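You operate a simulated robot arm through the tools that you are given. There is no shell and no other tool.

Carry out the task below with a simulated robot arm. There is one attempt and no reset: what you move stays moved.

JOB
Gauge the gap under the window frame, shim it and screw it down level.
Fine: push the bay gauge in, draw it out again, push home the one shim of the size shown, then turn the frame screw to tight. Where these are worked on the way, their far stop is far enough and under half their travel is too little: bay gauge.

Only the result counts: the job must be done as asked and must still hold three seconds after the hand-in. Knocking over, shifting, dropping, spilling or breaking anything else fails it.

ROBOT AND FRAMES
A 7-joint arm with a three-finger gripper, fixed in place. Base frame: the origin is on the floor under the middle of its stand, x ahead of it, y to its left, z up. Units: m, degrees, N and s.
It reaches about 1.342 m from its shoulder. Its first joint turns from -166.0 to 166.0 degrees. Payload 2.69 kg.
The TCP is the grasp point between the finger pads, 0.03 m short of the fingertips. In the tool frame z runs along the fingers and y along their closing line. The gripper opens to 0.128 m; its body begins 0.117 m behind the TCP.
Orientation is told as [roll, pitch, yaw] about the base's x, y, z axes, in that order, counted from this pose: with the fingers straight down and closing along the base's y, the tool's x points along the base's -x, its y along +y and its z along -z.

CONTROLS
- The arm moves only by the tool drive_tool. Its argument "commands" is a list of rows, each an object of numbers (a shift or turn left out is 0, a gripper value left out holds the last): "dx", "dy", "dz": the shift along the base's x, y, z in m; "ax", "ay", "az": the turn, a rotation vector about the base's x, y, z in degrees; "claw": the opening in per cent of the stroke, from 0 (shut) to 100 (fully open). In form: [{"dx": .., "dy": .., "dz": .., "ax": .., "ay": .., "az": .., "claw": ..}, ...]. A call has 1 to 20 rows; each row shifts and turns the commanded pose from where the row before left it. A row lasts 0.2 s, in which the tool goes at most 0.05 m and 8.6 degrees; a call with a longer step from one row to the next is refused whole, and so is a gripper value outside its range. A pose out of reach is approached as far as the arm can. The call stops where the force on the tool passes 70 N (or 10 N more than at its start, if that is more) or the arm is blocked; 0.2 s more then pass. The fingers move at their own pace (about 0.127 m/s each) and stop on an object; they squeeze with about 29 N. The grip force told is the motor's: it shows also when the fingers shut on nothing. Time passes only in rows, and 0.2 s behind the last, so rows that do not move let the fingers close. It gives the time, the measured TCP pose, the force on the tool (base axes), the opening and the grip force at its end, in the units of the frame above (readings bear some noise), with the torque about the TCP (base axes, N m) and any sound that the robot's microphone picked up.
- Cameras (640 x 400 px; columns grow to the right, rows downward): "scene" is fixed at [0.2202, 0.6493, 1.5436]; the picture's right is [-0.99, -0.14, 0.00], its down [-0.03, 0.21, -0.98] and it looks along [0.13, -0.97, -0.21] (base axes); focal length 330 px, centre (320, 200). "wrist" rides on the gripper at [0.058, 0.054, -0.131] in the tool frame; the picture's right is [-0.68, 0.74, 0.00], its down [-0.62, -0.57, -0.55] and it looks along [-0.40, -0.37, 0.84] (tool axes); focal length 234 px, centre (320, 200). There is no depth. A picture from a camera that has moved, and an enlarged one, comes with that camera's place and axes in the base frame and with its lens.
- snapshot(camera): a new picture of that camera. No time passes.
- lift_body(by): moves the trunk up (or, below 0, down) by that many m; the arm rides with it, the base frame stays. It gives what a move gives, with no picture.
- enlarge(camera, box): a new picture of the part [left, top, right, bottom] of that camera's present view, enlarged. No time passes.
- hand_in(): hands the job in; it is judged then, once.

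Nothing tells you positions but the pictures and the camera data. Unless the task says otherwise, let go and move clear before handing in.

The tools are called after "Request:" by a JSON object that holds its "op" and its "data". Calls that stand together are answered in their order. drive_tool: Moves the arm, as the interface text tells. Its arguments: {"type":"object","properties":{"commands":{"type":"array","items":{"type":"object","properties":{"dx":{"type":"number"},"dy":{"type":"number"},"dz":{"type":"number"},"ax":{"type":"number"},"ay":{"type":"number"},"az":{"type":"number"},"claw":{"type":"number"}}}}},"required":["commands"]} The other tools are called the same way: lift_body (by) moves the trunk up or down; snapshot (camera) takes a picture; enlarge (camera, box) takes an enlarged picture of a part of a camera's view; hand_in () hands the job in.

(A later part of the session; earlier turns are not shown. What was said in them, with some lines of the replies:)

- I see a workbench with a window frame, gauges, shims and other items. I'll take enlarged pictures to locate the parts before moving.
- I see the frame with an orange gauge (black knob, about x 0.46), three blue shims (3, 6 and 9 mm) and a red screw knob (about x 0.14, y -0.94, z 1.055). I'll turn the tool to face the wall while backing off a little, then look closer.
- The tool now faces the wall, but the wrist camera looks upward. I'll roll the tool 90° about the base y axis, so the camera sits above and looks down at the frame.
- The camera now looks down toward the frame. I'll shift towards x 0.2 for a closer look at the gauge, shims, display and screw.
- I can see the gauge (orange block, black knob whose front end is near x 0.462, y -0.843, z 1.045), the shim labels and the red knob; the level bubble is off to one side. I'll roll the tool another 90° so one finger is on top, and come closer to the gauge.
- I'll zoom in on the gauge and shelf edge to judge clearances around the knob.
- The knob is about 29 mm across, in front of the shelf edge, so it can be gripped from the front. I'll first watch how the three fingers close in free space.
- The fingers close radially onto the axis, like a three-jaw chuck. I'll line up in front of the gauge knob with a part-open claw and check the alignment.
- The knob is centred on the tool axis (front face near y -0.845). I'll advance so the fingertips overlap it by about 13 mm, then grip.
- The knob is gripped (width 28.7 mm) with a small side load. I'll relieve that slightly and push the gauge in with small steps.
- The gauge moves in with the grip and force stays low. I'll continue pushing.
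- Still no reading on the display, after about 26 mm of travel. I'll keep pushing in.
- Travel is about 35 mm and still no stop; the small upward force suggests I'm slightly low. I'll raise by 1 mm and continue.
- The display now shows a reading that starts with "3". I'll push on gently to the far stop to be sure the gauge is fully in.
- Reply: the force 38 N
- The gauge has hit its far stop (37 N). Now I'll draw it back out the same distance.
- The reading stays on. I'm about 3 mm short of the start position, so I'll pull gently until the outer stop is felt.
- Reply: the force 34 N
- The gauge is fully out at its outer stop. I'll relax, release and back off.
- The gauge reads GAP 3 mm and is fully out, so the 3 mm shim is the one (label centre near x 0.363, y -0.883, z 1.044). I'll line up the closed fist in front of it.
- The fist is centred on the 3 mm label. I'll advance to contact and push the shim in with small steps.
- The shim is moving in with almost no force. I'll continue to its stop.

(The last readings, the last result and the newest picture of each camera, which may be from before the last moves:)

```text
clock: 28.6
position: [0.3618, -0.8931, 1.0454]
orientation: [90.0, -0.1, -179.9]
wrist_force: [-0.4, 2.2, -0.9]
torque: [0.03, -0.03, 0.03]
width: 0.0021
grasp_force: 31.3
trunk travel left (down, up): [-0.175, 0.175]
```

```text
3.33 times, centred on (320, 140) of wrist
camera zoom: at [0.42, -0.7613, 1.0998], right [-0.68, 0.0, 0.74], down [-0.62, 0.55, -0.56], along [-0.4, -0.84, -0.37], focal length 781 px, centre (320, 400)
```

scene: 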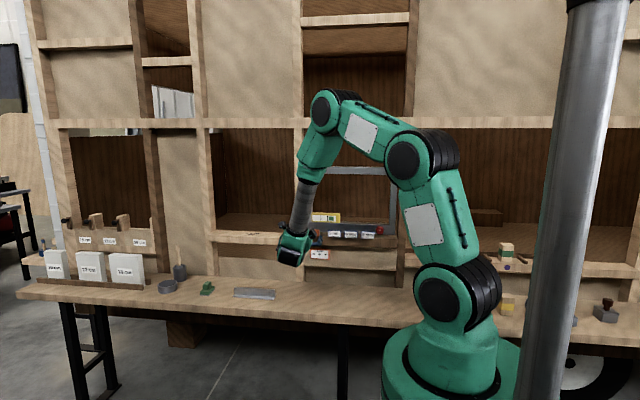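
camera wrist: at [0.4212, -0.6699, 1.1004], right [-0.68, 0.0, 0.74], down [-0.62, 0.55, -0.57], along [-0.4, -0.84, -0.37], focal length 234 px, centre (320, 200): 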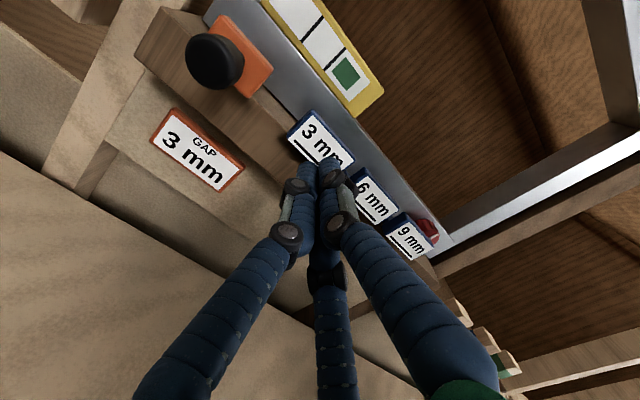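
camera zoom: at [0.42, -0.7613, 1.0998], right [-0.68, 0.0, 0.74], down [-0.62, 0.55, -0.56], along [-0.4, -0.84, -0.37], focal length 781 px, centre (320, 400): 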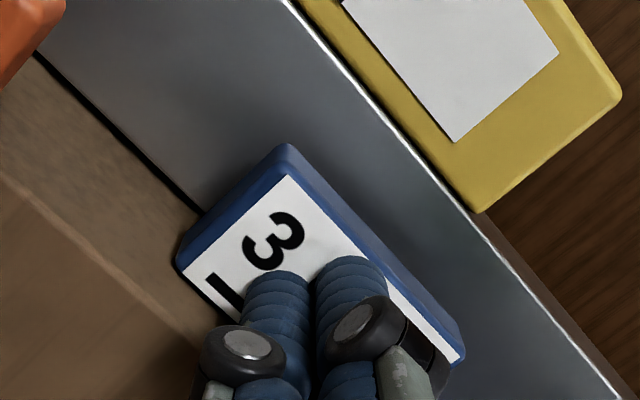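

The bubble has left the right-hand cell, so the shim seems to be seating. I'll push to the hard stop.

Request:
{"op": "drive_tool", "data": {"commands": [{"dy": -0.002}, {"dy": -0.002}, {"dy": -0.002}]}}

Request:
{"op": "snapshot", "data": {"camera": "wrist"}}

```text
clock: 29.4
position: [0.3613, -0.8957, 1.0456]
orientation: [89.8, -0.2, -180.0]
wrist_force: [-8.7, 51.5, 1.3]
torque: [-0.05, -0.54, -0.25]
width: 0.006
grasp_force: 31.3
trunk travel left (down, up): [-0.175, 0.175]
```

```text
taken
camera wrist: at [0.4201, -0.7632, 1.1], right [-0.68, 0.0, 0.74], down [-0.62, 0.55, -0.56], along [-0.4, -0.84, -0.37], focal length 234 px, centre (320, 200)
```

wrist: 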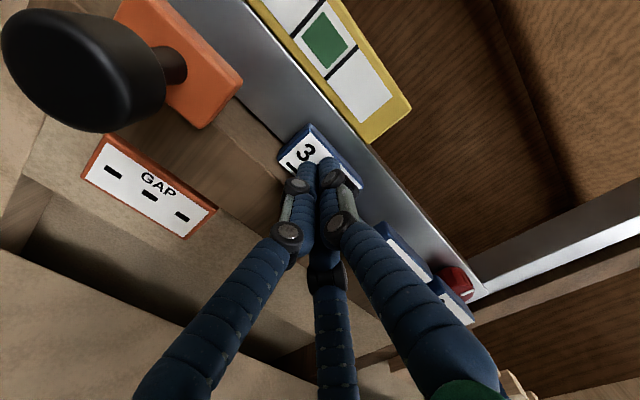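

The shim is home (51 N at the stop) and the bubble is centred. I'll back off and look at the screw area closely.

Request:
{"op": "drive_tool", "data": {"commands": [{"dy": 0.01}, {"dy": 0.03}, {"dy": 0.04}, {"dy": 0.04}, {"dy": 0.04}, {"dz": 0.03}, {"dz": 0.03, "dx": -0.03}, {"dx": -0.04}, {"dx": -0.02}, {}]}}

Request:
{"op": "snapshot", "data": {"camera": "wrist"}}

Request:
{"op": "enlarge", "data": {"camera": "scene", "box": [290, 200, 400, 270]}}

```text
clock: 31.6
position: [0.2718, -0.7387, 1.1066]
orientation: [89.9, 0.1, -179.9]
wrist_force: [-0.5, -0.6, -0.1]
torque: [0.0, -0.02, -0.01]
width: 0.002
grasp_force: 31.7
trunk travel left (down, up): [-0.175, 0.175]
```

```text
taken
camera wrist: at [0.3286, -0.6064, 1.161], right [-0.68, 0.0, 0.74], down [-0.62, 0.55, -0.57], along [-0.4, -0.84, -0.37], focal length 234 px, centre (320, 200)
```

wrist: 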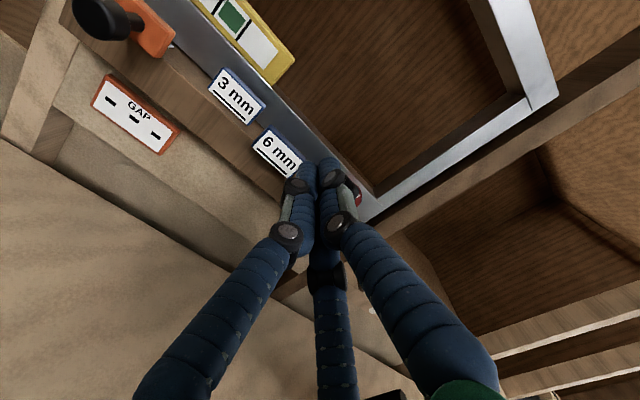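

```text
5.71 times, centred on (345, 235) of scene
camera zoom: at [0.2202, 0.6493, 1.5436], right [-0.99, -0.14, 0.0], down [-0.03, 0.21, -0.98], along [0.13, -0.97, -0.21], focal length 1884 px, centre (177, 0)
```

zoom: 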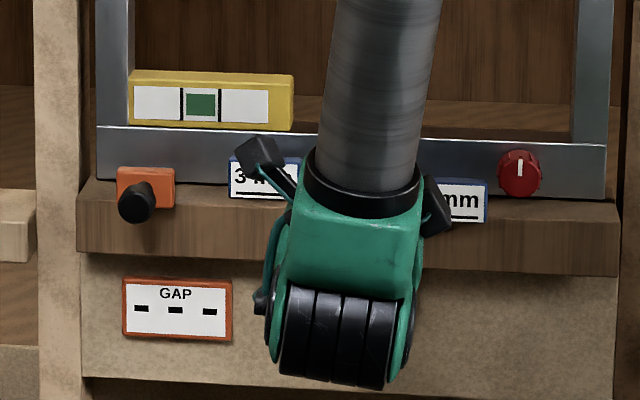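

The bubble is centred and the shim stays home. Next is the red screw; I'll move over to get a close view of it and the 9 mm shim beside it.

Request:
{"op": "drive_tool", "data": {"commands": [{"dx": -0.045}, {"dx": -0.045}, {"dx": -0.045}, {"dx": -0.037, "dy": -0.02}, {"dy": -0.04}, {}]}}

Request:
{"op": "snapshot", "data": {"camera": "wrist"}}

Request:
{"op": "enlarge", "data": {"camera": "wrist", "box": [200, 60, 340, 160]}}

Request:
{"op": "enlarge", "data": {"camera": "scene", "box": [350, 215, 410, 260]}}

```text
clock: 33.0
position: [0.1434, -0.786, 1.1089]
orientation: [89.9, 0.0, 179.5]
wrist_force: [0.5, -0.5, 0.4]
torque: [0.01, -0.01, -0.01]
width: 0.002
grasp_force: 31.3
out of reach, approached as far as the arm can: row 3, 4, 5
trunk travel left (down, up): [-0.175, 0.175]
```

```text
taken
camera wrist: at [0.2029, -0.6553, 1.1643], right [-0.68, 0.0, 0.74], down [-0.61, 0.56, -0.56], along [-0.41, -0.83, -0.37], focal length 234 px, centre (320, 200)
```

wrist: 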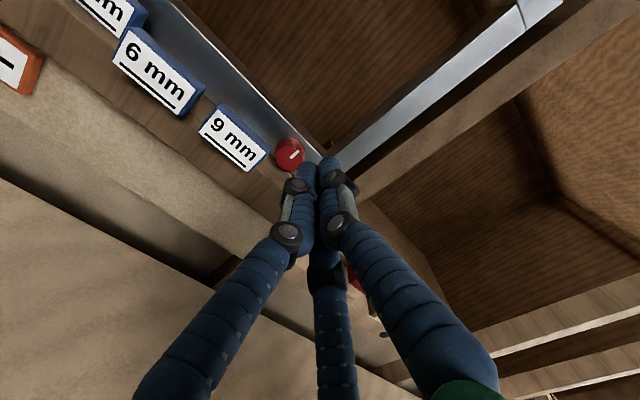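

```text
4.00 times, centred on (270, 110) of wrist
camera zoom: at [0.2029, -0.6553, 1.1643], right [-0.68, 0.0, 0.74], down [-0.61, 0.56, -0.56], along [-0.41, -0.83, -0.37], focal length 937 px, centre (520, 560)
```

zoom: 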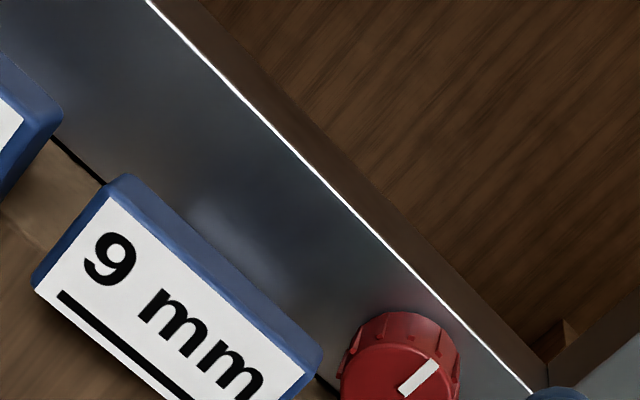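

```text
8.89 times, centred on (380, 238) of scene
camera zoom: at [0.2202, 0.6493, 1.5436], right [-0.99, -0.14, 0.0], down [-0.03, 0.21, -0.98], along [0.13, -0.97, -0.21], focal length 2930 px, centre (-213, -133)
```

zoom: 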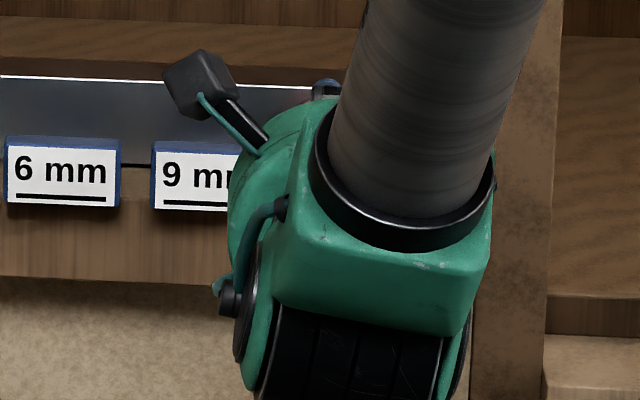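

The wrist roll is near a reach limit here. I'll roll back by about 90° (the direction tightening will go anyway), which puts the camera on the other side of the screw.

Request:
{"op": "drive_tool", "data": {"commands": [{"ay": -8.2, "dx": 0.01}, {"ay": -8.2, "dx": 0.01}, {"ay": -8.2, "dx": 0.01}, {"ay": -8.2}, {"ay": -8.2}, {"ay": -8.2}, {"ay": -8.2}, {"ay": -8.2}, {"ay": -8.2}, {"ay": -8.2}, {"ay": -8.0}, {}]}}

Request:
{"op": "snapshot", "data": {"camera": "wrist"}}

```text
clock: 35.6
position: [0.1733, -0.7839, 1.1098]
orientation: [-73.2, 89.8, 17.0]
wrist_force: [-0.7, 0.2, 0.2]
torque: [0.0, 0.0, 0.03]
width: 0.002
grasp_force: 32.0
trunk travel left (down, up): [-0.175, 0.175]
```

```text
taken
camera wrist: at [0.119, -0.6519, 1.169], right [-0.74, 0.0, -0.68], down [0.57, 0.55, -0.61], along [0.37, -0.84, -0.4], focal length 234 px, centre (320, 200)
```

wrist: 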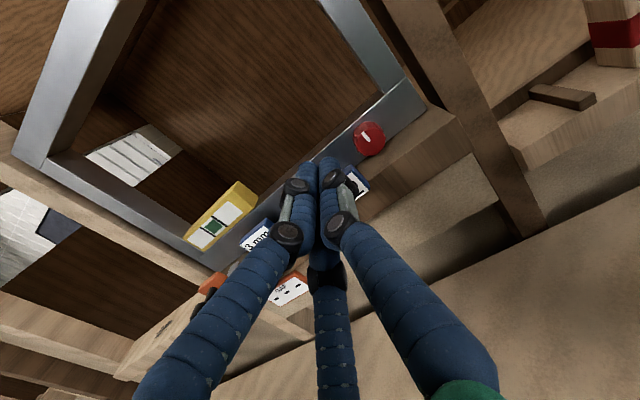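

Request:
{"op": "enlarge", "data": {"camera": "wrist", "box": [320, 80, 460, 220]}}

Request:
{"op": "enlarge", "data": {"camera": "wrist", "box": [340, 100, 420, 160]}}

```text
2.86 times, centred on (390, 150) of wrist
camera zoom: at [0.119, -0.6519, 1.169], right [-0.74, 0.0, -0.68], down [0.57, 0.55, -0.61], along [0.37, -0.84, -0.4], focal length 669 px, centre (120, 343)
```

zoom: 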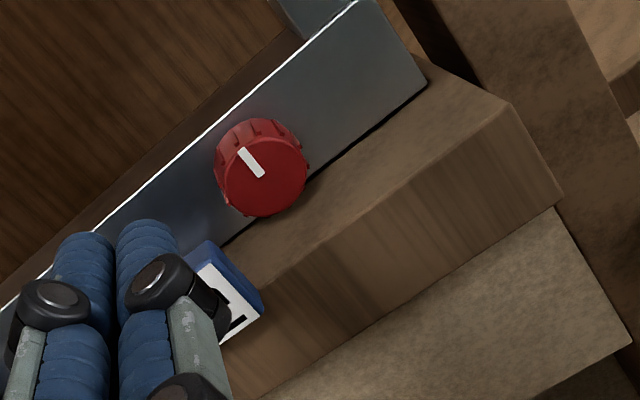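

```text
6.67 times, centred on (380, 130) of wrist
camera zoom: at [0.119, -0.6519, 1.169], right [-0.74, 0.0, -0.68], down [0.57, 0.55, -0.61], along [0.37, -0.84, -0.4], focal length 1561 px, centre (-80, 667)
```

zoom: 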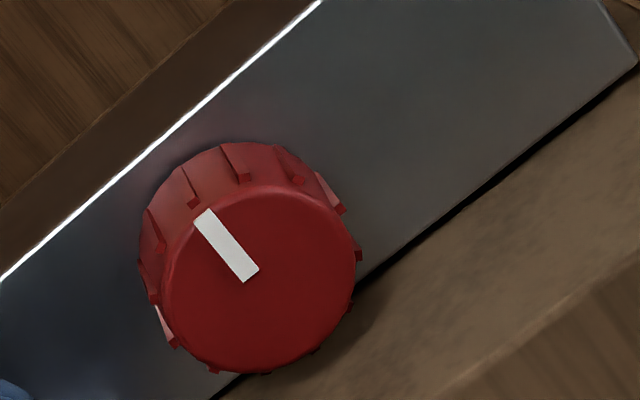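

The screw is a ribbed red knob (axis near x 0.140, z 1.057, front face near y -0.927). It has only about 1 cm of clearance below, and the 9 mm shim block stands close on its +x side. I'll first place the closed fist above the knob to check reach and geometry.

Request:
{"op": "drive_tool", "data": {"commands": [{"dx": -0.017}, {"dx": -0.016, "dy": -0.02}, {"dy": -0.03}, {"dy": -0.02}, {}]}}

Request:
{"op": "snapshot", "data": {"camera": "wrist"}}

Request:
{"op": "enlarge", "data": {"camera": "wrist", "box": [270, 80, 410, 200]}}

Request:
{"op": "enlarge", "data": {"camera": "scene", "box": [330, 190, 430, 270]}}

```text
clock: 36.8
position: [0.15, -0.8408, 1.1068]
orientation: [15.8, 89.9, 105.1]
wrist_force: [-0.7, -0.3, -0.2]
torque: [-0.03, -0.02, -0.01]
width: 0.0021
grasp_force: 31.3
out of reach, approached as far as the arm can: row 2, 3, 4
trunk travel left (down, up): [-0.175, 0.175]
```

```text
taken
camera wrist: at [0.0964, -0.7086, 1.1676], right [-0.74, 0.01, -0.68], down [0.57, 0.54, -0.61], along [0.36, -0.84, -0.41], focal length 234 px, centre (320, 200)
```

wrist: 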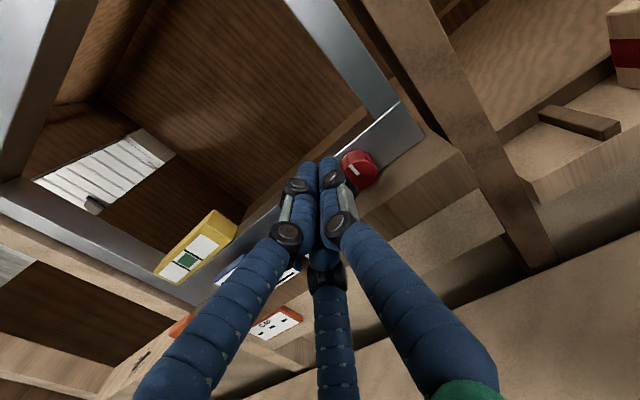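

```text
3.33 times, centred on (340, 140) of wrist
camera zoom: at [0.0964, -0.7086, 1.1676], right [-0.74, 0.01, -0.68], down [0.57, 0.54, -0.61], along [0.36, -0.84, -0.41], focal length 781 px, centre (253, 400)
```

zoom: 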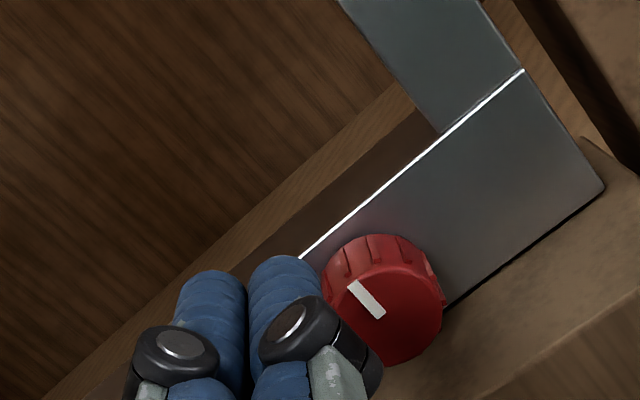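

```text
5.00 times, centred on (380, 230) of scene
camera zoom: at [0.2202, 0.6493, 1.5436], right [-0.99, -0.14, 0.0], down [-0.03, 0.21, -0.98], along [0.13, -0.97, -0.21], focal length 1648 px, centre (20, 50)
```

zoom: 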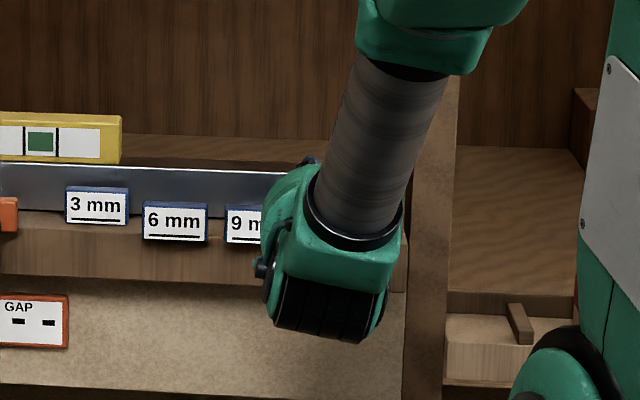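

The arm can't bring the wrist any further toward -x with the tool pointing straight at the wall. Yawing the tool so it points slightly to -x should keep the wrist in reach, so I'll test a 15° yaw and go to x 0.14.

Request:
{"op": "drive_tool", "data": {"commands": [{"az": -5, "dy": 0.02}, {"az": -5, "dy": 0.01}, {"az": -5}, {"dx": -0.01}, {}]}}

Request:
{"op": "snapshot", "data": {"camera": "wrist"}}

```text
clock: 38.0
position: [0.1391, -0.8114, 1.1071]
orientation: [77.6, 90.0, 152.6]
wrist_force: [0.1, -0.6, 0.3]
torque: [0.01, 0.01, 0.01]
width: 0.002
grasp_force: 31.0
trunk travel left (down, up): [-0.175, 0.175]
```

```text
taken
camera wrist: at [0.12, -0.6697, 1.1675], right [-0.71, 0.19, -0.68], down [0.69, 0.38, -0.62], along [0.14, -0.9, -0.4], focal length 234 px, centre (320, 200)
```

wrist: 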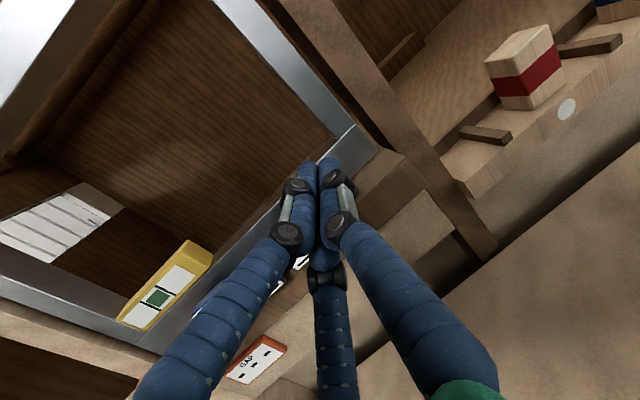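

That pose is reachable. I'll check how much further -x I can go with this yaw, since a stroke over the knob needs a few centimetres.

Request:
{"op": "drive_tool", "data": {"commands": [{"dx": -0.015}, {"dx": -0.015}, {"dx": -0.01}, {}]}}

```text
clock: 39.0
position: [0.0992, -0.8097, 1.1099]
orientation: [114.8, 89.9, -170.1]
wrist_force: [0.6, 0.0, -0.4]
torque: [0.01, 0.04, 0.05]
width: 0.0019
grasp_force: 31.1
trunk travel left (down, up): [-0.175, 0.175]
```

Good, there is room for a stroke. I'll bring the fist above the knob, slightly to its +x side, then lower it to touch the top and use friction on the ribs to turn it clockwise (top toward -x).

Request:
{"op": "drive_tool", "data": {"commands": [{"dx": 0.03}, {"dx": 0.0256, "dz": -0.007}, {"dy": -0.03}, {"dy": -0.03}, {"dy": -0.02}, {}]}}

Request:
{"op": "snapshot", "data": {"camera": "wrist"}}

Request:
{"op": "enlarge", "data": {"camera": "wrist", "box": [260, 100, 400, 220]}}

Request:
{"op": "enlarge", "data": {"camera": "scene", "box": [330, 190, 430, 270]}}

```text
clock: 40.4
position: [0.1543, -0.892, 1.1022]
orientation: [46.1, 90.0, 121.1]
wrist_force: [-0.4, -0.6, -0.4]
torque: [0.01, 0.01, -0.03]
width: 0.0021
grasp_force: 32.1
trunk travel left (down, up): [-0.175, 0.175]
```

```text
taken
camera wrist: at [0.1355, -0.7506, 1.1609], right [-0.71, 0.19, -0.68], down [0.69, 0.38, -0.62], along [0.14, -0.9, -0.4], focal length 234 px, centre (320, 200)
```

wrist: 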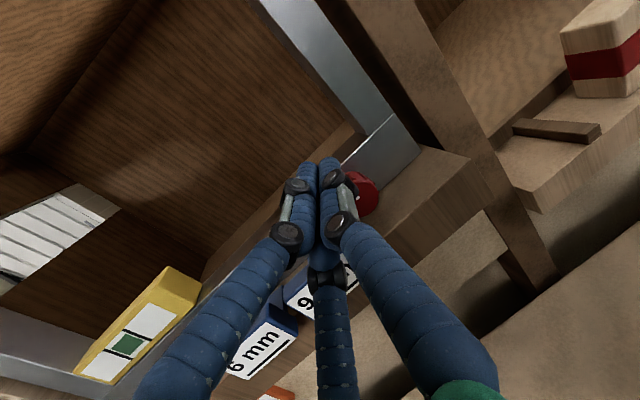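

```text
3.33 times, centred on (330, 160) of wrist
camera zoom: at [0.1355, -0.7506, 1.1609], right [-0.71, 0.19, -0.68], down [0.69, 0.38, -0.62], along [0.14, -0.9, -0.4], focal length 781 px, centre (287, 333)
```

zoom: 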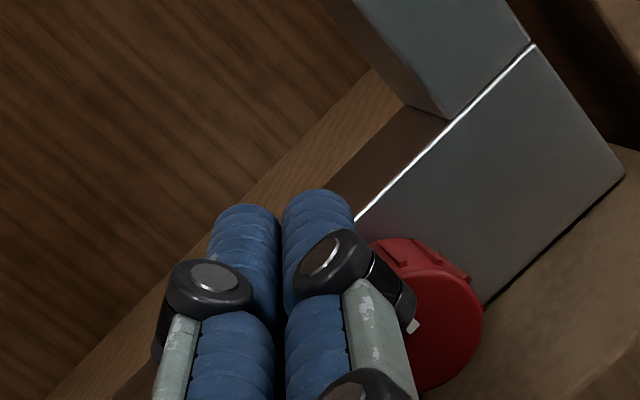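

```text
5.00 times, centred on (380, 230) of scene
camera zoom: at [0.2202, 0.6493, 1.5436], right [-0.99, -0.14, 0.0], down [-0.03, 0.21, -0.98], along [0.13, -0.97, -0.21], focal length 1648 px, centre (20, 50)
```

zoom: 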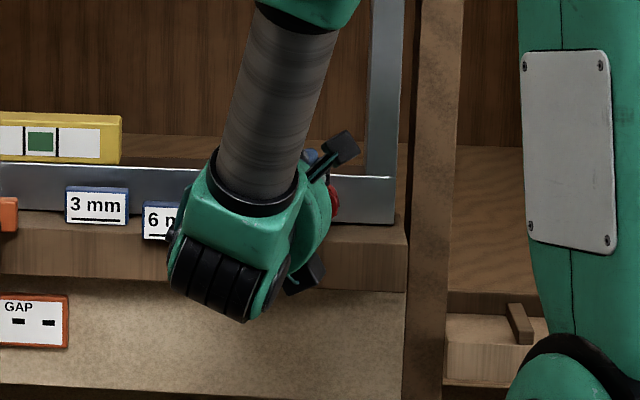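

The fist is above and just in front of the knob. I'll move in the last 15 mm and lower gently until I feel the knob.

Request:
{"op": "drive_tool", "data": {"commands": [{"dy": -0.008}, {"dy": -0.007}, {"dz": -0.003}, {"dz": -0.002}, {"dz": -0.002}, {}]}}

Request:
{"op": "enlarge", "data": {"camera": "wrist", "box": [260, 100, 400, 220]}}

```text
clock: 41.8
position: [0.1548, -0.9053, 1.0943]
orientation: [75.2, 90.0, 150.2]
wrist_force: [0.5, -0.7, 0.1]
torque: [0.0, 0.02, -0.01]
width: 0.0022
grasp_force: 31.5
trunk travel left (down, up): [-0.175, 0.175]
```

```text
3.33 times, centred on (330, 160) of wrist
camera zoom: at [0.1356, -0.7636, 1.1526], right [-0.71, 0.19, -0.68], down [0.69, 0.38, -0.62], along [0.14, -0.9, -0.4], focal length 781 px, centre (287, 333)
```

zoom: 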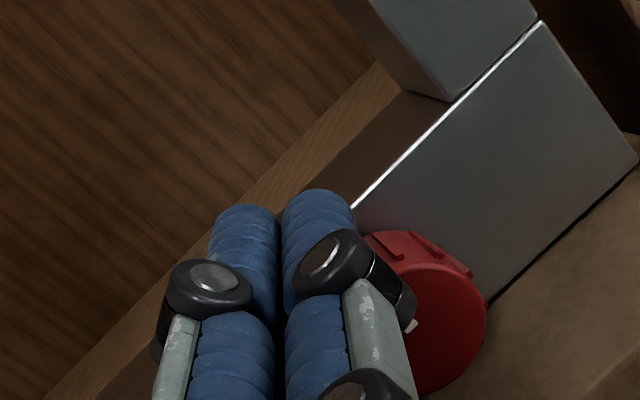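

Request:
{"op": "drive_tool", "data": {"commands": [{"dz": -0.002}, {"dz": -0.0015}, {"dz": -0.0015}, {}]}}

```text
clock: 42.8
position: [0.1555, -0.9052, 1.0886]
orientation: [81.0, 89.9, 156.0]
wrist_force: [0.8, 1.2, -0.4]
torque: [0.02, -0.03, 0.0]
width: 0.0022
grasp_force: 31.4
trunk travel left (down, up): [-0.175, 0.175]
```

Request:
{"op": "drive_tool", "data": {"commands": [{"dz": -0.0015}, {"dz": -0.0015}, {}]}}

Request:
{"op": "enlarge", "data": {"camera": "wrist", "box": [260, 100, 400, 220]}}

```text
clock: 43.6
position: [0.1545, -0.9044, 1.0856]
orientation: [61.9, 90.0, 136.9]
wrist_force: [1.0, 0.0, -0.6]
torque: [0.03, 0.01, 0.01]
width: 0.0021
grasp_force: 31.9
trunk travel left (down, up): [-0.175, 0.175]
```

```text
3.33 times, centred on (330, 160) of wrist
camera zoom: at [0.1359, -0.7633, 1.1451], right [-0.71, 0.19, -0.68], down [0.69, 0.38, -0.62], along [0.14, -0.9, -0.4], focal length 781 px, centre (287, 333)
```

zoom: 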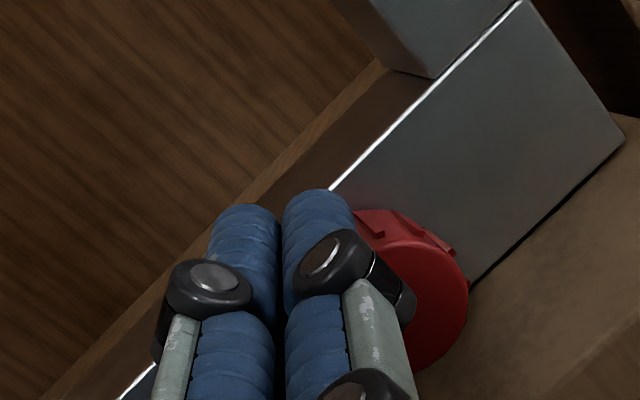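

Request:
{"op": "drive_tool", "data": {"commands": [{"dz": -0.001}, {"dz": -0.001}, {}]}}

```text
clock: 44.4
position: [0.1541, -0.9061, 1.085]
orientation: [-176.2, 89.9, -101.1]
wrist_force: [2.6, -1.0, 5.9]
torque: [-0.14, 0.06, 0.08]
width: 0.0021
grasp_force: 31.5
trunk travel left (down, up): [-0.175, 0.175]
```

I feel light contact with the knob top. I'll press a little more and slide toward -x along the knob's rim, then check whether the mark turns.

Request:
{"op": "drive_tool", "data": {"commands": [{"dz": -0.001}, {"dx": -0.002, "dz": 0.0004}, {"dx": -0.002, "dz": 0.0004}, {"dx": -0.002, "dz": 0.0004}]}}

Request:
{"op": "enlarge", "data": {"camera": "wrist", "box": [260, 100, 400, 220]}}

Request:
{"op": "enlarge", "data": {"camera": "scene", "box": [360, 210, 400, 250]}}

```text
clock: 45.4
position: [0.1482, -0.9064, 1.087]
orientation: [-168.0, 89.9, -93.1]
wrist_force: [7.4, -5.8, 21.3]
torque: [-0.66, 0.0, 0.09]
width: 0.002
grasp_force: 31.4
trunk travel left (down, up): [-0.175, 0.175]
```

```text
3.33 times, centred on (330, 160) of wrist
camera zoom: at [0.1301, -0.7633, 1.1459], right [-0.71, 0.19, -0.68], down [0.69, 0.38, -0.62], along [0.14, -0.91, -0.4], focal length 781 px, centre (287, 333)
```

zoom: 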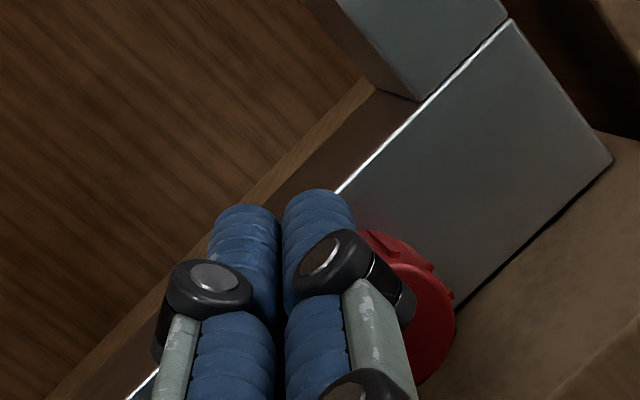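

```text
10.00 times, centred on (380, 230) of scene
camera zoom: at [0.2202, 0.6493, 1.5436], right [-0.99, -0.14, 0.0], down [-0.03, 0.21, -0.98], along [0.13, -0.97, -0.21], focal length 3297 px, centre (-280, -100)
```

zoom: 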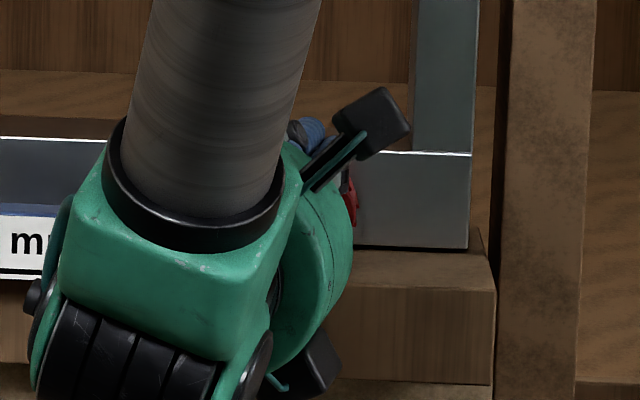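

Normal force about 21 N, tangential about 7 N, so there is decent traction. I'll continue the arc stroke over to the -x side, then lift away and check the mark.

Request:
{"op": "drive_tool", "data": {"commands": [{"dx": -0.0015, "dz": 0.0002}, {"dx": -0.0025, "dz": 0.0}, {"dx": -0.0025, "dz": -0.0001}, {"dx": -0.0024, "dz": -0.0002}, {"dx": -0.0024, "dz": -0.0008}, {"dx": -0.0023, "dz": -0.0009}, {"dx": -0.0023, "dz": -0.0009}, {"dx": -0.002, "dz": -0.0015}, {"dx": -0.0019, "dz": -0.0016}, {"dx": -0.0019, "dz": -0.0016}]}}

Request:
{"op": "enlarge", "data": {"camera": "wrist", "box": [260, 100, 400, 220]}}

```text
clock: 47.6
position: [0.1229, -0.9025, 1.0782]
orientation: [-141.4, 89.8, -66.5]
wrist_force: [-33.4, 5.5, 39.9]
torque: [-0.54, 0.12, -1.04]
width: 0.0022
grasp_force: 31.5
trunk travel left (down, up): [-0.175, 0.175]
```

```text
3.33 times, centred on (330, 160) of wrist
camera zoom: at [0.1049, -0.7613, 1.1376], right [-0.71, 0.19, -0.68], down [0.69, 0.38, -0.62], along [0.14, -0.91, -0.4], focal length 781 px, centre (287, 333)
```

zoom: 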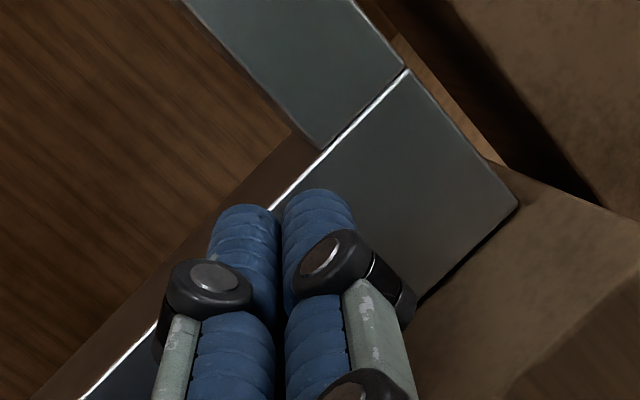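

The tangential force stayed about 6–7 N while the normal force varied, which suggests the knob is really turning. I'll lift off radially and look at the mark.

Request:
{"op": "drive_tool", "data": {"commands": [{"dx": -0.004, "dz": 0.004}, {"dx": -0.003, "dz": 0.008}, {"dy": 0.03, "dz": 0.01}, {"dy": 0.03, "dx": 0.02}, {"dx": 0.02, "dz": 0.01}, {}]}}

Request:
{"op": "enlarge", "data": {"camera": "wrist", "box": [280, 80, 420, 200]}}

Request:
{"op": "enlarge", "data": {"camera": "scene", "box": [350, 210, 400, 250]}}

```text
clock: 49.0
position: [0.161, -0.8473, 1.1074]
orientation: [62.5, 89.9, 137.6]
wrist_force: [0.6, 0.6, 0.8]
torque: [0.01, -0.02, -0.04]
width: 0.0021
grasp_force: 31.4
trunk travel left (down, up): [-0.175, 0.175]
```

```text
3.33 times, centred on (350, 140) of wrist
camera zoom: at [0.1425, -0.7044, 1.1662], right [-0.71, 0.19, -0.68], down [0.69, 0.38, -0.62], along [0.14, -0.9, -0.4], focal length 781 px, centre (220, 400)
```

zoom: 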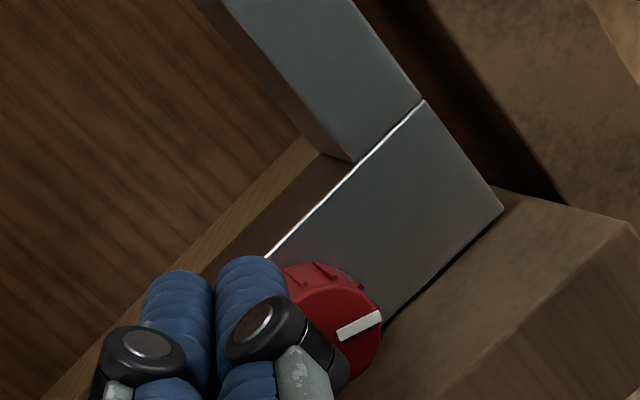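

```text
10.00 times, centred on (375, 230) of scene
camera zoom: at [0.2202, 0.6493, 1.5436], right [-0.99, -0.14, 0.0], down [-0.03, 0.21, -0.98], along [0.13, -0.97, -0.21], focal length 3297 px, centre (-230, -100)
```

zoom: 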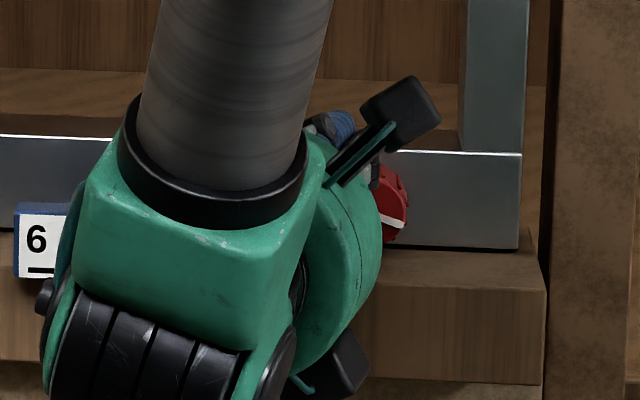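

The knob turned clockwise by about 105° (the mark now points toward -x). I'll repeat the stroke and see whether it turns further or has come to its stop.

Request:
{"op": "drive_tool", "data": {"commands": [{"dx": -0.006, "dy": -0.03}, {"dy": -0.028, "dz": -0.006}, {"dz": -0.008}, {"dz": -0.005}, {"dz": -0.004}, {}]}}

```text
clock: 50.4
position: [0.1548, -0.9045, 1.0857]
orientation: [66.3, 90.0, 141.3]
wrist_force: [-0.1, -0.2, -0.5]
torque: [-0.02, -0.01, 0.0]
width: 0.002
grasp_force: 31.5
trunk travel left (down, up): [-0.175, 0.175]
```

Request:
{"op": "drive_tool", "data": {"commands": [{"dz": -0.002}, {"dx": -0.002, "dz": 0.0003}, {"dx": -0.002, "dz": 0.0003}, {"dx": -0.002, "dz": 0.0003}, {"dx": -0.0025, "dz": 0.0002}, {"dx": -0.0025, "dz": 0.0}]}}

```text
clock: 51.8
position: [0.1447, -0.9028, 1.0889]
orientation: [-177.3, 89.7, -102.2]
wrist_force: [8.8, 0.1, 18.3]
torque: [-0.43, -0.09, 0.34]
width: 0.002
grasp_force: 31.6
trunk travel left (down, up): [-0.175, 0.175]
```

Request:
{"op": "drive_tool", "data": {"commands": [{"dx": -0.0025, "dz": -0.0001}, {"dx": -0.0024, "dz": -0.0002}, {"dx": -0.0024, "dz": -0.0006}, {"dx": -0.0025, "dz": -0.0007}]}}

Request:
{"op": "drive_tool", "data": {"commands": [{"dx": -0.0025, "dz": -0.0007}, {"dx": -0.0023, "dz": -0.0012}, {"dx": -0.0023, "dz": -0.0013}]}}

Request:
{"op": "drive_tool", "data": {"commands": [{"dx": -0.002, "dz": -0.0016}, {"dx": -0.0017, "dz": -0.0018}, {"dx": -0.0015, "dz": -0.0018}]}}

```text
clock: 52.8
position: [0.1318, -0.9019, 1.0853]
orientation: [-156.1, 89.8, -81.2]
wrist_force: [-0.6, -1.3, 29.8]
torque: [-0.7, -0.04, -0.22]
width: 0.0021
grasp_force: 31.3
trunk travel left (down, up): [-0.175, 0.175]
```

```text
clock: 53.6
position: [0.1256, -0.9025, 1.0815]
orientation: [-15.9, 89.9, 58.9]
wrist_force: [-9.1, 6.3, 24.3]
torque: [-0.5, 0.05, -0.24]
width: 0.002
grasp_force: 31.4
trunk travel left (down, up): [-0.175, 0.175]
```

```text
clock: 54.4
position: [0.1204, -0.9014, 1.0719]
orientation: [20.2, 89.7, 95.1]
wrist_force: [-10.7, 5.4, 11.7]
torque: [-0.29, 0.06, -0.24]
width: 0.0021
grasp_force: 31.4
trunk travel left (down, up): [-0.175, 0.175]
```

Request:
{"op": "drive_tool", "data": {"commands": [{"dx": -0.004, "dz": 0.004}, {"dx": -0.002, "dz": 0.01}, {"dz": 0.01}, {"dy": 0.03, "dz": 0.008}, {"dy": 0.03, "dx": 0.02}, {"dx": 0.025}, {}]}}

Request:
{"op": "enlarge", "data": {"camera": "wrist", "box": [280, 80, 420, 200]}}

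Request:
{"op": "enlarge", "data": {"camera": "scene", "box": [350, 210, 400, 250]}}

```text
clock: 56.0
position: [0.1605, -0.8423, 1.1071]
orientation: [80.7, 90.0, 155.8]
wrist_force: [0.9, -0.9, -0.7]
torque: [-0.02, 0.05, -0.03]
width: 0.0021
grasp_force: 31.2
trunk travel left (down, up): [-0.175, 0.175]
```

```text
3.33 times, centred on (350, 140) of wrist
camera zoom: at [0.1422, -0.7005, 1.1661], right [-0.71, 0.19, -0.68], down [0.69, 0.38, -0.62], along [0.14, -0.9, -0.4], focal length 781 px, centre (220, 400)
```

zoom: 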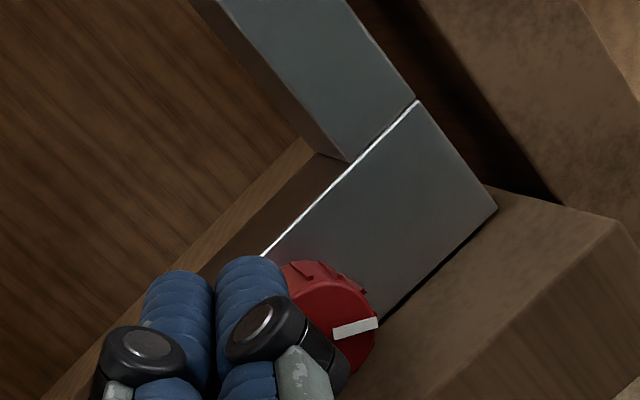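

```text
10.00 times, centred on (375, 230) of scene
camera zoom: at [0.2202, 0.6493, 1.5436], right [-0.99, -0.14, 0.0], down [-0.03, 0.21, -0.98], along [0.13, -0.97, -0.21], focal length 3297 px, centre (-230, -100)
```

zoom: 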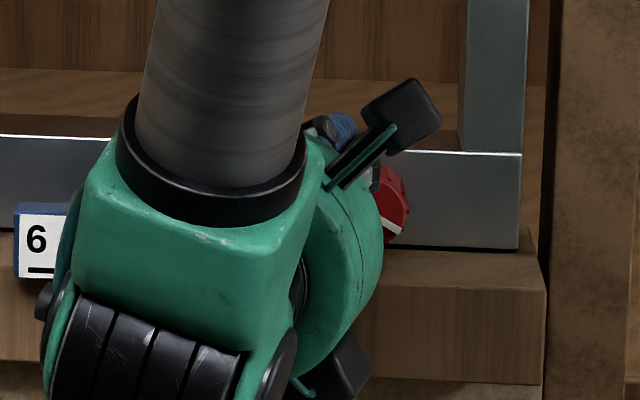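

The mark moved only a little further this time (about 9°), which suggests the screw is at or near its stop. I'll back away to see the knob unobstructed.

Request:
{"op": "drive_tool", "data": {"commands": [{"dx": 0.04}, {"dx": 0.045}, {"dx": 0.045}, {}]}}

Request:
{"op": "enlarge", "data": {"camera": "scene", "box": [360, 210, 400, 250]}}

Request:
{"op": "enlarge", "data": {"camera": "scene", "box": [290, 195, 410, 270]}}

Request:
{"op": "snapshot", "data": {"camera": "wrist"}}

```text
clock: 57.0
position: [0.2911, -0.8418, 1.1066]
orientation: [119.9, 89.9, -164.9]
wrist_force: [0.3, 0.1, 0.8]
torque: [-0.04, 0.01, -0.07]
width: 0.0021
grasp_force: 31.8
trunk travel left (down, up): [-0.175, 0.175]
```

```text
10.00 times, centred on (380, 230) of scene
camera zoom: at [0.2202, 0.6493, 1.5436], right [-0.99, -0.14, 0.0], down [-0.03, 0.21, -0.98], along [0.13, -0.97, -0.21], focal length 3297 px, centre (-280, -100)
```

zoom: 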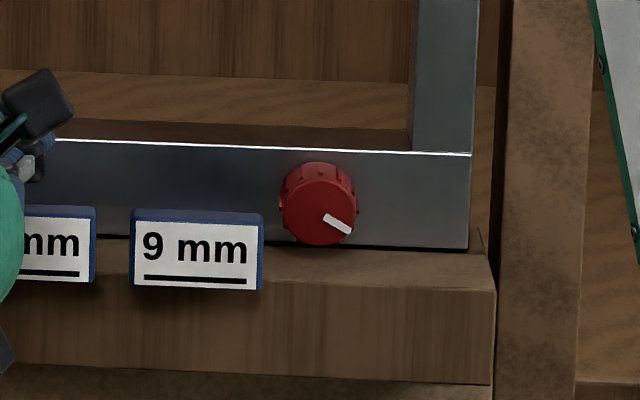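

```text
5.33 times, centred on (350, 232) of scene
camera zoom: at [0.2202, 0.6493, 1.5436], right [-0.99, -0.14, 0.0], down [-0.03, 0.21, -0.98], along [0.13, -0.97, -0.21], focal length 1758 px, centre (160, 27)
```

zoom: 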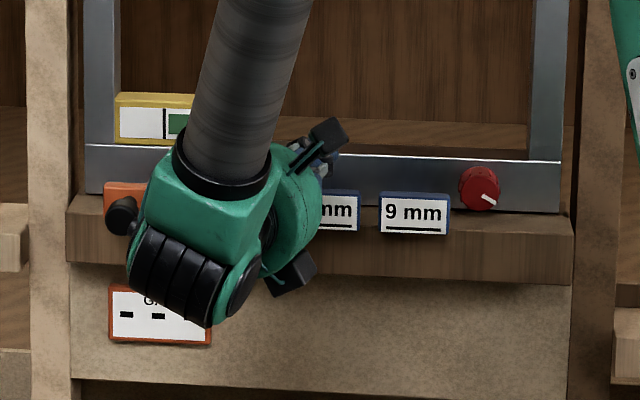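

```text
taken
camera wrist: at [0.2727, -0.7012, 1.1654], right [-0.71, 0.19, -0.68], down [0.69, 0.38, -0.62], along [0.14, -0.9, -0.4], focal length 234 px, centre (320, 200)
```

wrist: 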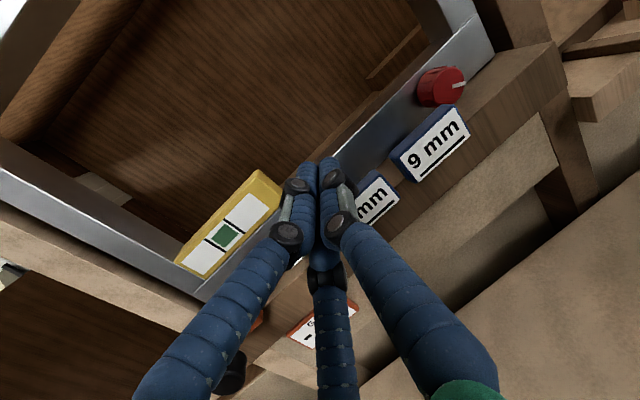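

The mark is now about 120° clockwise from where it began, and the shims and gauge are undisturbed. To make sure the screw is really tight, I'll repeat the stroke with a firmer press.

Request:
{"op": "drive_tool", "data": {"commands": [{"dx": -0.045}, {"dx": -0.045}, {"dx": -0.045}, {"dy": -0.033}, {"dy": -0.032, "dz": -0.006}, {"dz": -0.008}, {"dz": -0.006}, {"dz": -0.003}, {"dz": -0.002}, {}]}}

```text
clock: 59.2
position: [0.1553, -0.9081, 1.0849]
orientation: [-169.5, 89.8, -94.4]
wrist_force: [7.6, -7.0, 15.5]
torque: [-0.5, -0.03, 0.27]
width: 0.0023
grasp_force: 31.4
trunk travel left (down, up): [-0.175, 0.175]
```

Request:
{"op": "drive_tool", "data": {"commands": [{"dz": -0.0015}, {"dx": -0.002, "dz": 0.0002}, {"dx": -0.002, "dz": 0.0002}]}}

Request:
{"op": "drive_tool", "data": {"commands": [{"dx": -0.002, "dz": 0.0002}, {"dx": -0.002, "dz": 0.0002}, {"dx": -0.002, "dz": 0.0001}]}}

Request:
{"op": "drive_tool", "data": {"commands": [{"dx": -0.002, "dz": 0.0}, {"dx": -0.002, "dz": 0.0}, {"dx": -0.002, "dz": -0.0002}]}}

Request:
{"op": "drive_tool", "data": {"commands": [{"dx": -0.0024, "dz": -0.0004}, {"dx": -0.0024, "dz": -0.0006}, {"dx": -0.0025, "dz": -0.0007}]}}

```text
clock: 60.0
position: [0.1547, -0.9081, 1.0845]
orientation: [-178.4, 89.6, -103.2]
wrist_force: [32.9, -9.1, 32.9]
torque: [-1.03, -0.33, 0.95]
width: 0.002
grasp_force: 31.5
trunk travel left (down, up): [-0.175, 0.175]
```

```text
clock: 60.8
position: [0.1497, -0.9105, 1.087]
orientation: [-173.2, 89.5, -97.9]
wrist_force: [3.4, 2.8, 12.1]
torque: [-0.26, 0.01, 0.17]
width: 0.0022
grasp_force: 31.1
trunk travel left (down, up): [-0.175, 0.175]
stopped in row 3: the force on the tool passed its limit at 71 N (the readings are from after the stop); the commanded pose is now the measured one
```

```text
clock: 61.6
position: [0.1438, -0.9096, 1.0874]
orientation: [-169.6, 89.3, -94.2]
wrist_force: [13.7, -0.4, 26.9]
torque: [-0.75, -0.15, 0.29]
width: 0.0022
grasp_force: 31.0
trunk travel left (down, up): [-0.175, 0.175]
```

```text
clock: 62.4
position: [0.1363, -0.9086, 1.0882]
orientation: [-169.6, 89.1, -94.2]
wrist_force: [21.8, -3.7, 47.0]
torque: [-0.92, -0.38, 0.44]
width: 0.002
grasp_force: 31.3
trunk travel left (down, up): [-0.175, 0.175]
```

The knob now resists firmly (the tool even hit the 71 N force stop before slipping), so it is at its end stop. I'll lift off, back away and check everything.

Request:
{"op": "drive_tool", "data": {"commands": [{"dz": 0.006}, {"dz": 0.012}, {"dz": 0.008, "dy": 0.02}, {"dy": 0.04}, {"dy": 0.04}, {"dy": 0.045, "dx": 0.04}, {"dy": 0.045, "dx": 0.045, "claw": 40}, {"dx": 0.045, "dz": 0.02}, {"dx": 0.045, "dz": 0.02}, {"dx": 0.045, "dz": 0.03}, {}]}}

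Request:
{"op": "enlarge", "data": {"camera": "scene", "box": [360, 210, 400, 250]}}

Request:
{"op": "enlarge", "data": {"camera": "scene", "box": [290, 195, 410, 270]}}

Request:
{"op": "snapshot", "data": {"camera": "scene"}}

Request:
{"op": "snapshot", "data": {"camera": "wrist"}}

```text
refused: row 6 steps farther than a row can; nothing moved
```

```text
10.00 times, centred on (380, 230) of scene
camera zoom: at [0.2202, 0.6493, 1.5436], right [-0.99, -0.14, 0.0], down [-0.03, 0.21, -0.98], along [0.13, -0.97, -0.21], focal length 3297 px, centre (-280, -100)
```

zoom: 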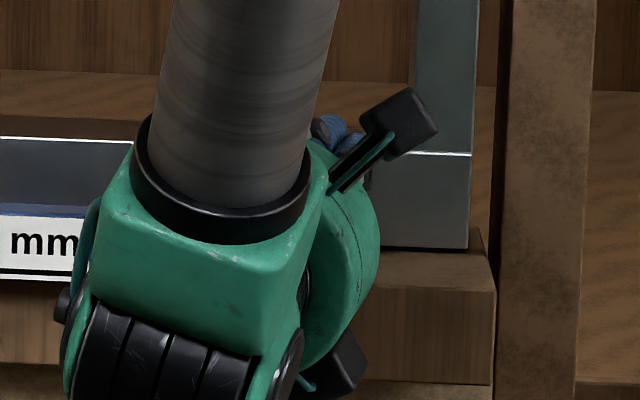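

```text
5.33 times, centred on (350, 232) of scene
camera zoom: at [0.2202, 0.6493, 1.5436], right [-0.99, -0.14, 0.0], down [-0.03, 0.21, -0.98], along [0.13, -0.97, -0.21], focal length 1758 px, centre (160, 27)
```

zoom: 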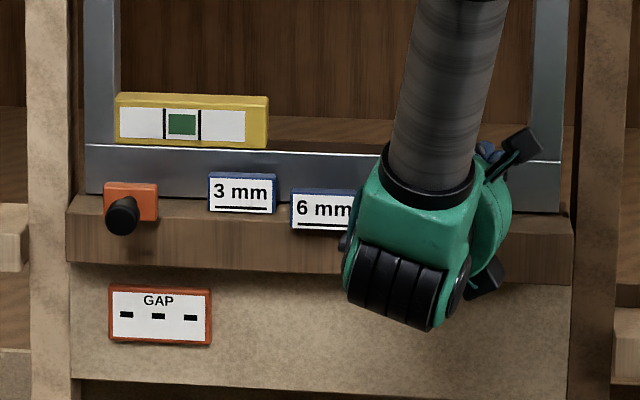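

```text
taken
```

scene: 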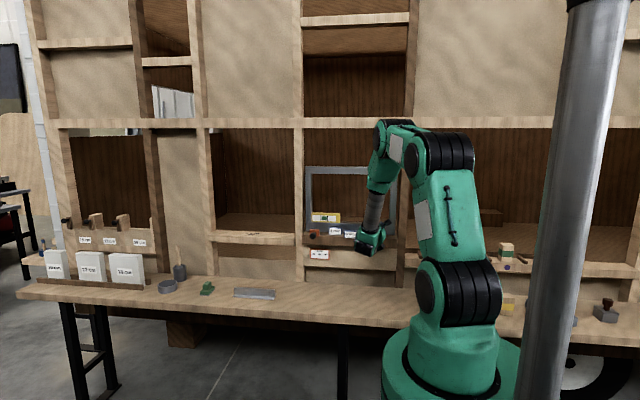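

```text
taken
camera wrist: at [0.1182, -0.7668, 1.1453], right [-0.71, 0.18, -0.68], down [0.68, 0.38, -0.62], along [0.15, -0.91, -0.39], focal length 234 px, centre (320, 200)
```

wrist: 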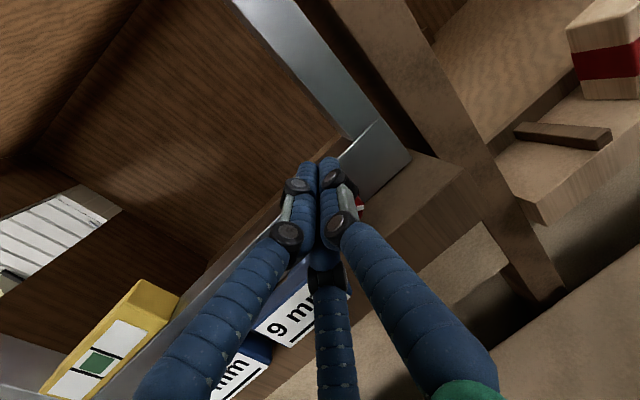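

That call was refused because one step was too long. The bubble is still centred; I'll lift off and back away with shorter steps.

Request:
{"op": "drive_tool", "data": {"commands": [{"dz": 0.006}, {"dz": 0.012}, {"dz": 0.008, "dy": 0.02}, {"dy": 0.04}, {"dy": 0.04}, {"dy": 0.03, "dx": 0.03}, {"dy": 0.03, "dx": 0.03}, {"dx": 0.04, "dz": 0.02}, {"dx": 0.04, "dz": 0.02}, {"dx": 0.04, "dz": 0.02}, {}]}}

Request:
{"op": "enlarge", "data": {"camera": "scene", "box": [360, 210, 400, 250]}}

Request:
{"op": "enlarge", "data": {"camera": "scene", "box": [290, 195, 410, 270]}}

Request:
{"op": "snapshot", "data": {"camera": "wrist"}}

```text
clock: 64.8
position: [0.3178, -0.7504, 1.1663]
orientation: [177.0, 89.7, -107.7]
wrist_force: [0.9, -0.6, 0.0]
torque: [0.0, -0.03, -0.01]
width: 0.0021
grasp_force: 31.7
trunk travel left (down, up): [-0.175, 0.175]
```

```text
10.00 times, centred on (380, 230) of scene
camera zoom: at [0.2202, 0.6493, 1.5436], right [-0.99, -0.14, 0.0], down [-0.03, 0.21, -0.98], along [0.13, -0.97, -0.21], focal length 3297 px, centre (-280, -100)
```

zoom: 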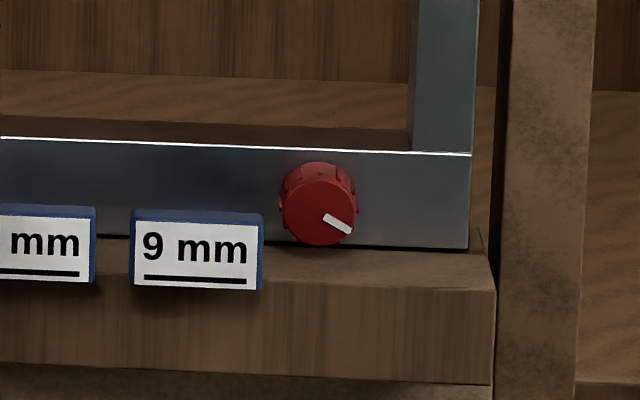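

```text
5.33 times, centred on (350, 232) of scene
camera zoom: at [0.2202, 0.6493, 1.5436], right [-0.99, -0.14, 0.0], down [-0.03, 0.21, -0.98], along [0.13, -0.97, -0.21], focal length 1758 px, centre (160, 27)
```

zoom: 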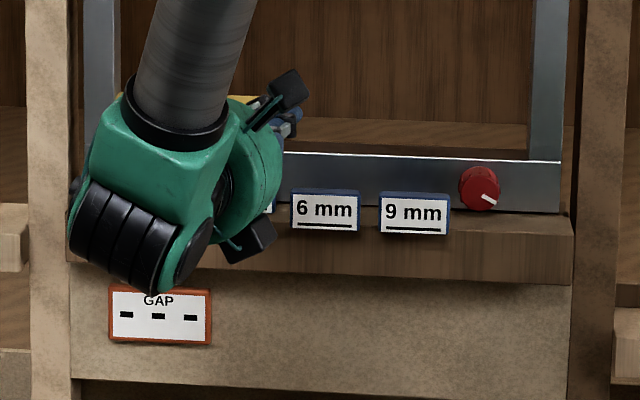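

```text
taken
camera wrist: at [0.2992, -0.6083, 1.2248], right [-0.71, 0.18, -0.68], down [0.68, 0.38, -0.62], along [0.15, -0.9, -0.4], focal length 234 px, centre (320, 200)
```

wrist: 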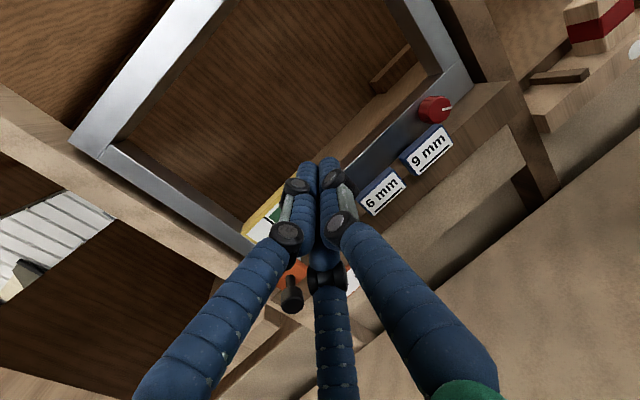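

The mark hasn't moved since the previous stroke, so the screw is tight at its stop. I'll move well clear and do a last check of the whole frame.

Request:
{"op": "drive_tool", "data": {"commands": [{"dy": 0.04}, {"dy": 0.04, "dz": 0.02}, {"dz": 0.045}, {"dz": 0.045}, {"dz": 0.04, "dx": 0.02}, {"dx": 0.045}, {"dx": 0.045}, {"dx": 0.045}, {}]}}

Request:
{"op": "enlarge", "data": {"camera": "scene", "box": [290, 195, 410, 270]}}

Request:
{"op": "snapshot", "data": {"camera": "scene"}}

```text
clock: 66.8
position: [0.4717, -0.6693, 1.318]
orientation: [176.8, 89.8, -107.7]
wrist_force: [1.3, -0.2, -0.8]
torque: [-0.04, 0.01, -0.09]
width: 0.0021
grasp_force: 31.9
trunk travel left (down, up): [-0.175, 0.175]
```

```text
5.33 times, centred on (350, 232) of scene
camera zoom: at [0.2202, 0.6493, 1.5436], right [-0.99, -0.14, 0.0], down [-0.03, 0.21, -0.98], along [0.13, -0.97, -0.21], focal length 1758 px, centre (160, 27)
```

zoom: 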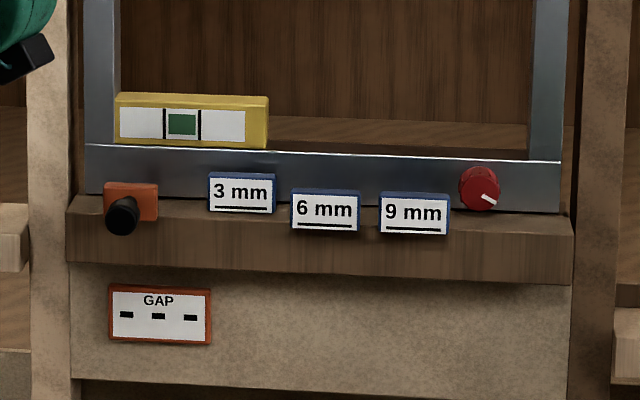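

```text
taken
```

scene: 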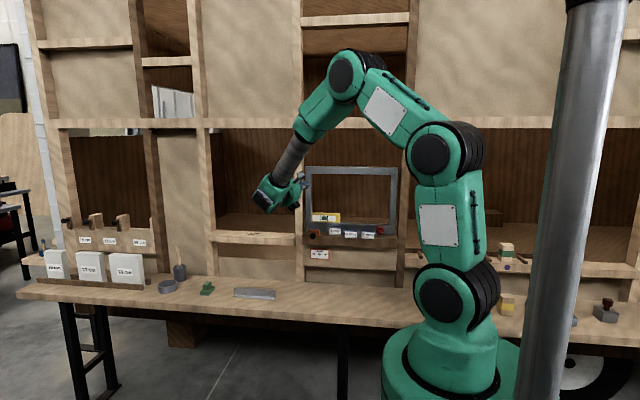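

The gauge is drawn out, the 3 mm shim is home with the bubble centred, and the other shims look untouched. The screw is turned to its stop and the arm is clear, so I'm handing in.

Request:
{"op": "hand_in", "data": {}}

```text
The job is handed in.
```

I gauged the gap, shimmed it and tightened the frame screw, then handed the job in. No result has come back from the judging yet.

- **Gauge:** I pushed it about 43 mm to its far stop, where the display read GAP 3 mm, then drew it back to its outer stop.
- **Shim:** I pushed the 3 mm shim home until it stopped, and the level bubble moved to the centre cell. The 6 mm and 9 mm shims look untouched.
- **Screw:** I turned it clockwise about 120° to a firm stop. The gripper had no room around the knob between the shelf and the 9 mm shim, so I turned it with a closed fist pressed on the rim. A firmer last stroke hit the 71 N force limit, then slipped without moving the mark. I take that as tight, but I could not measure it any other way.

In the final pictures nothing else appears moved, and the arm is clear of the frame.
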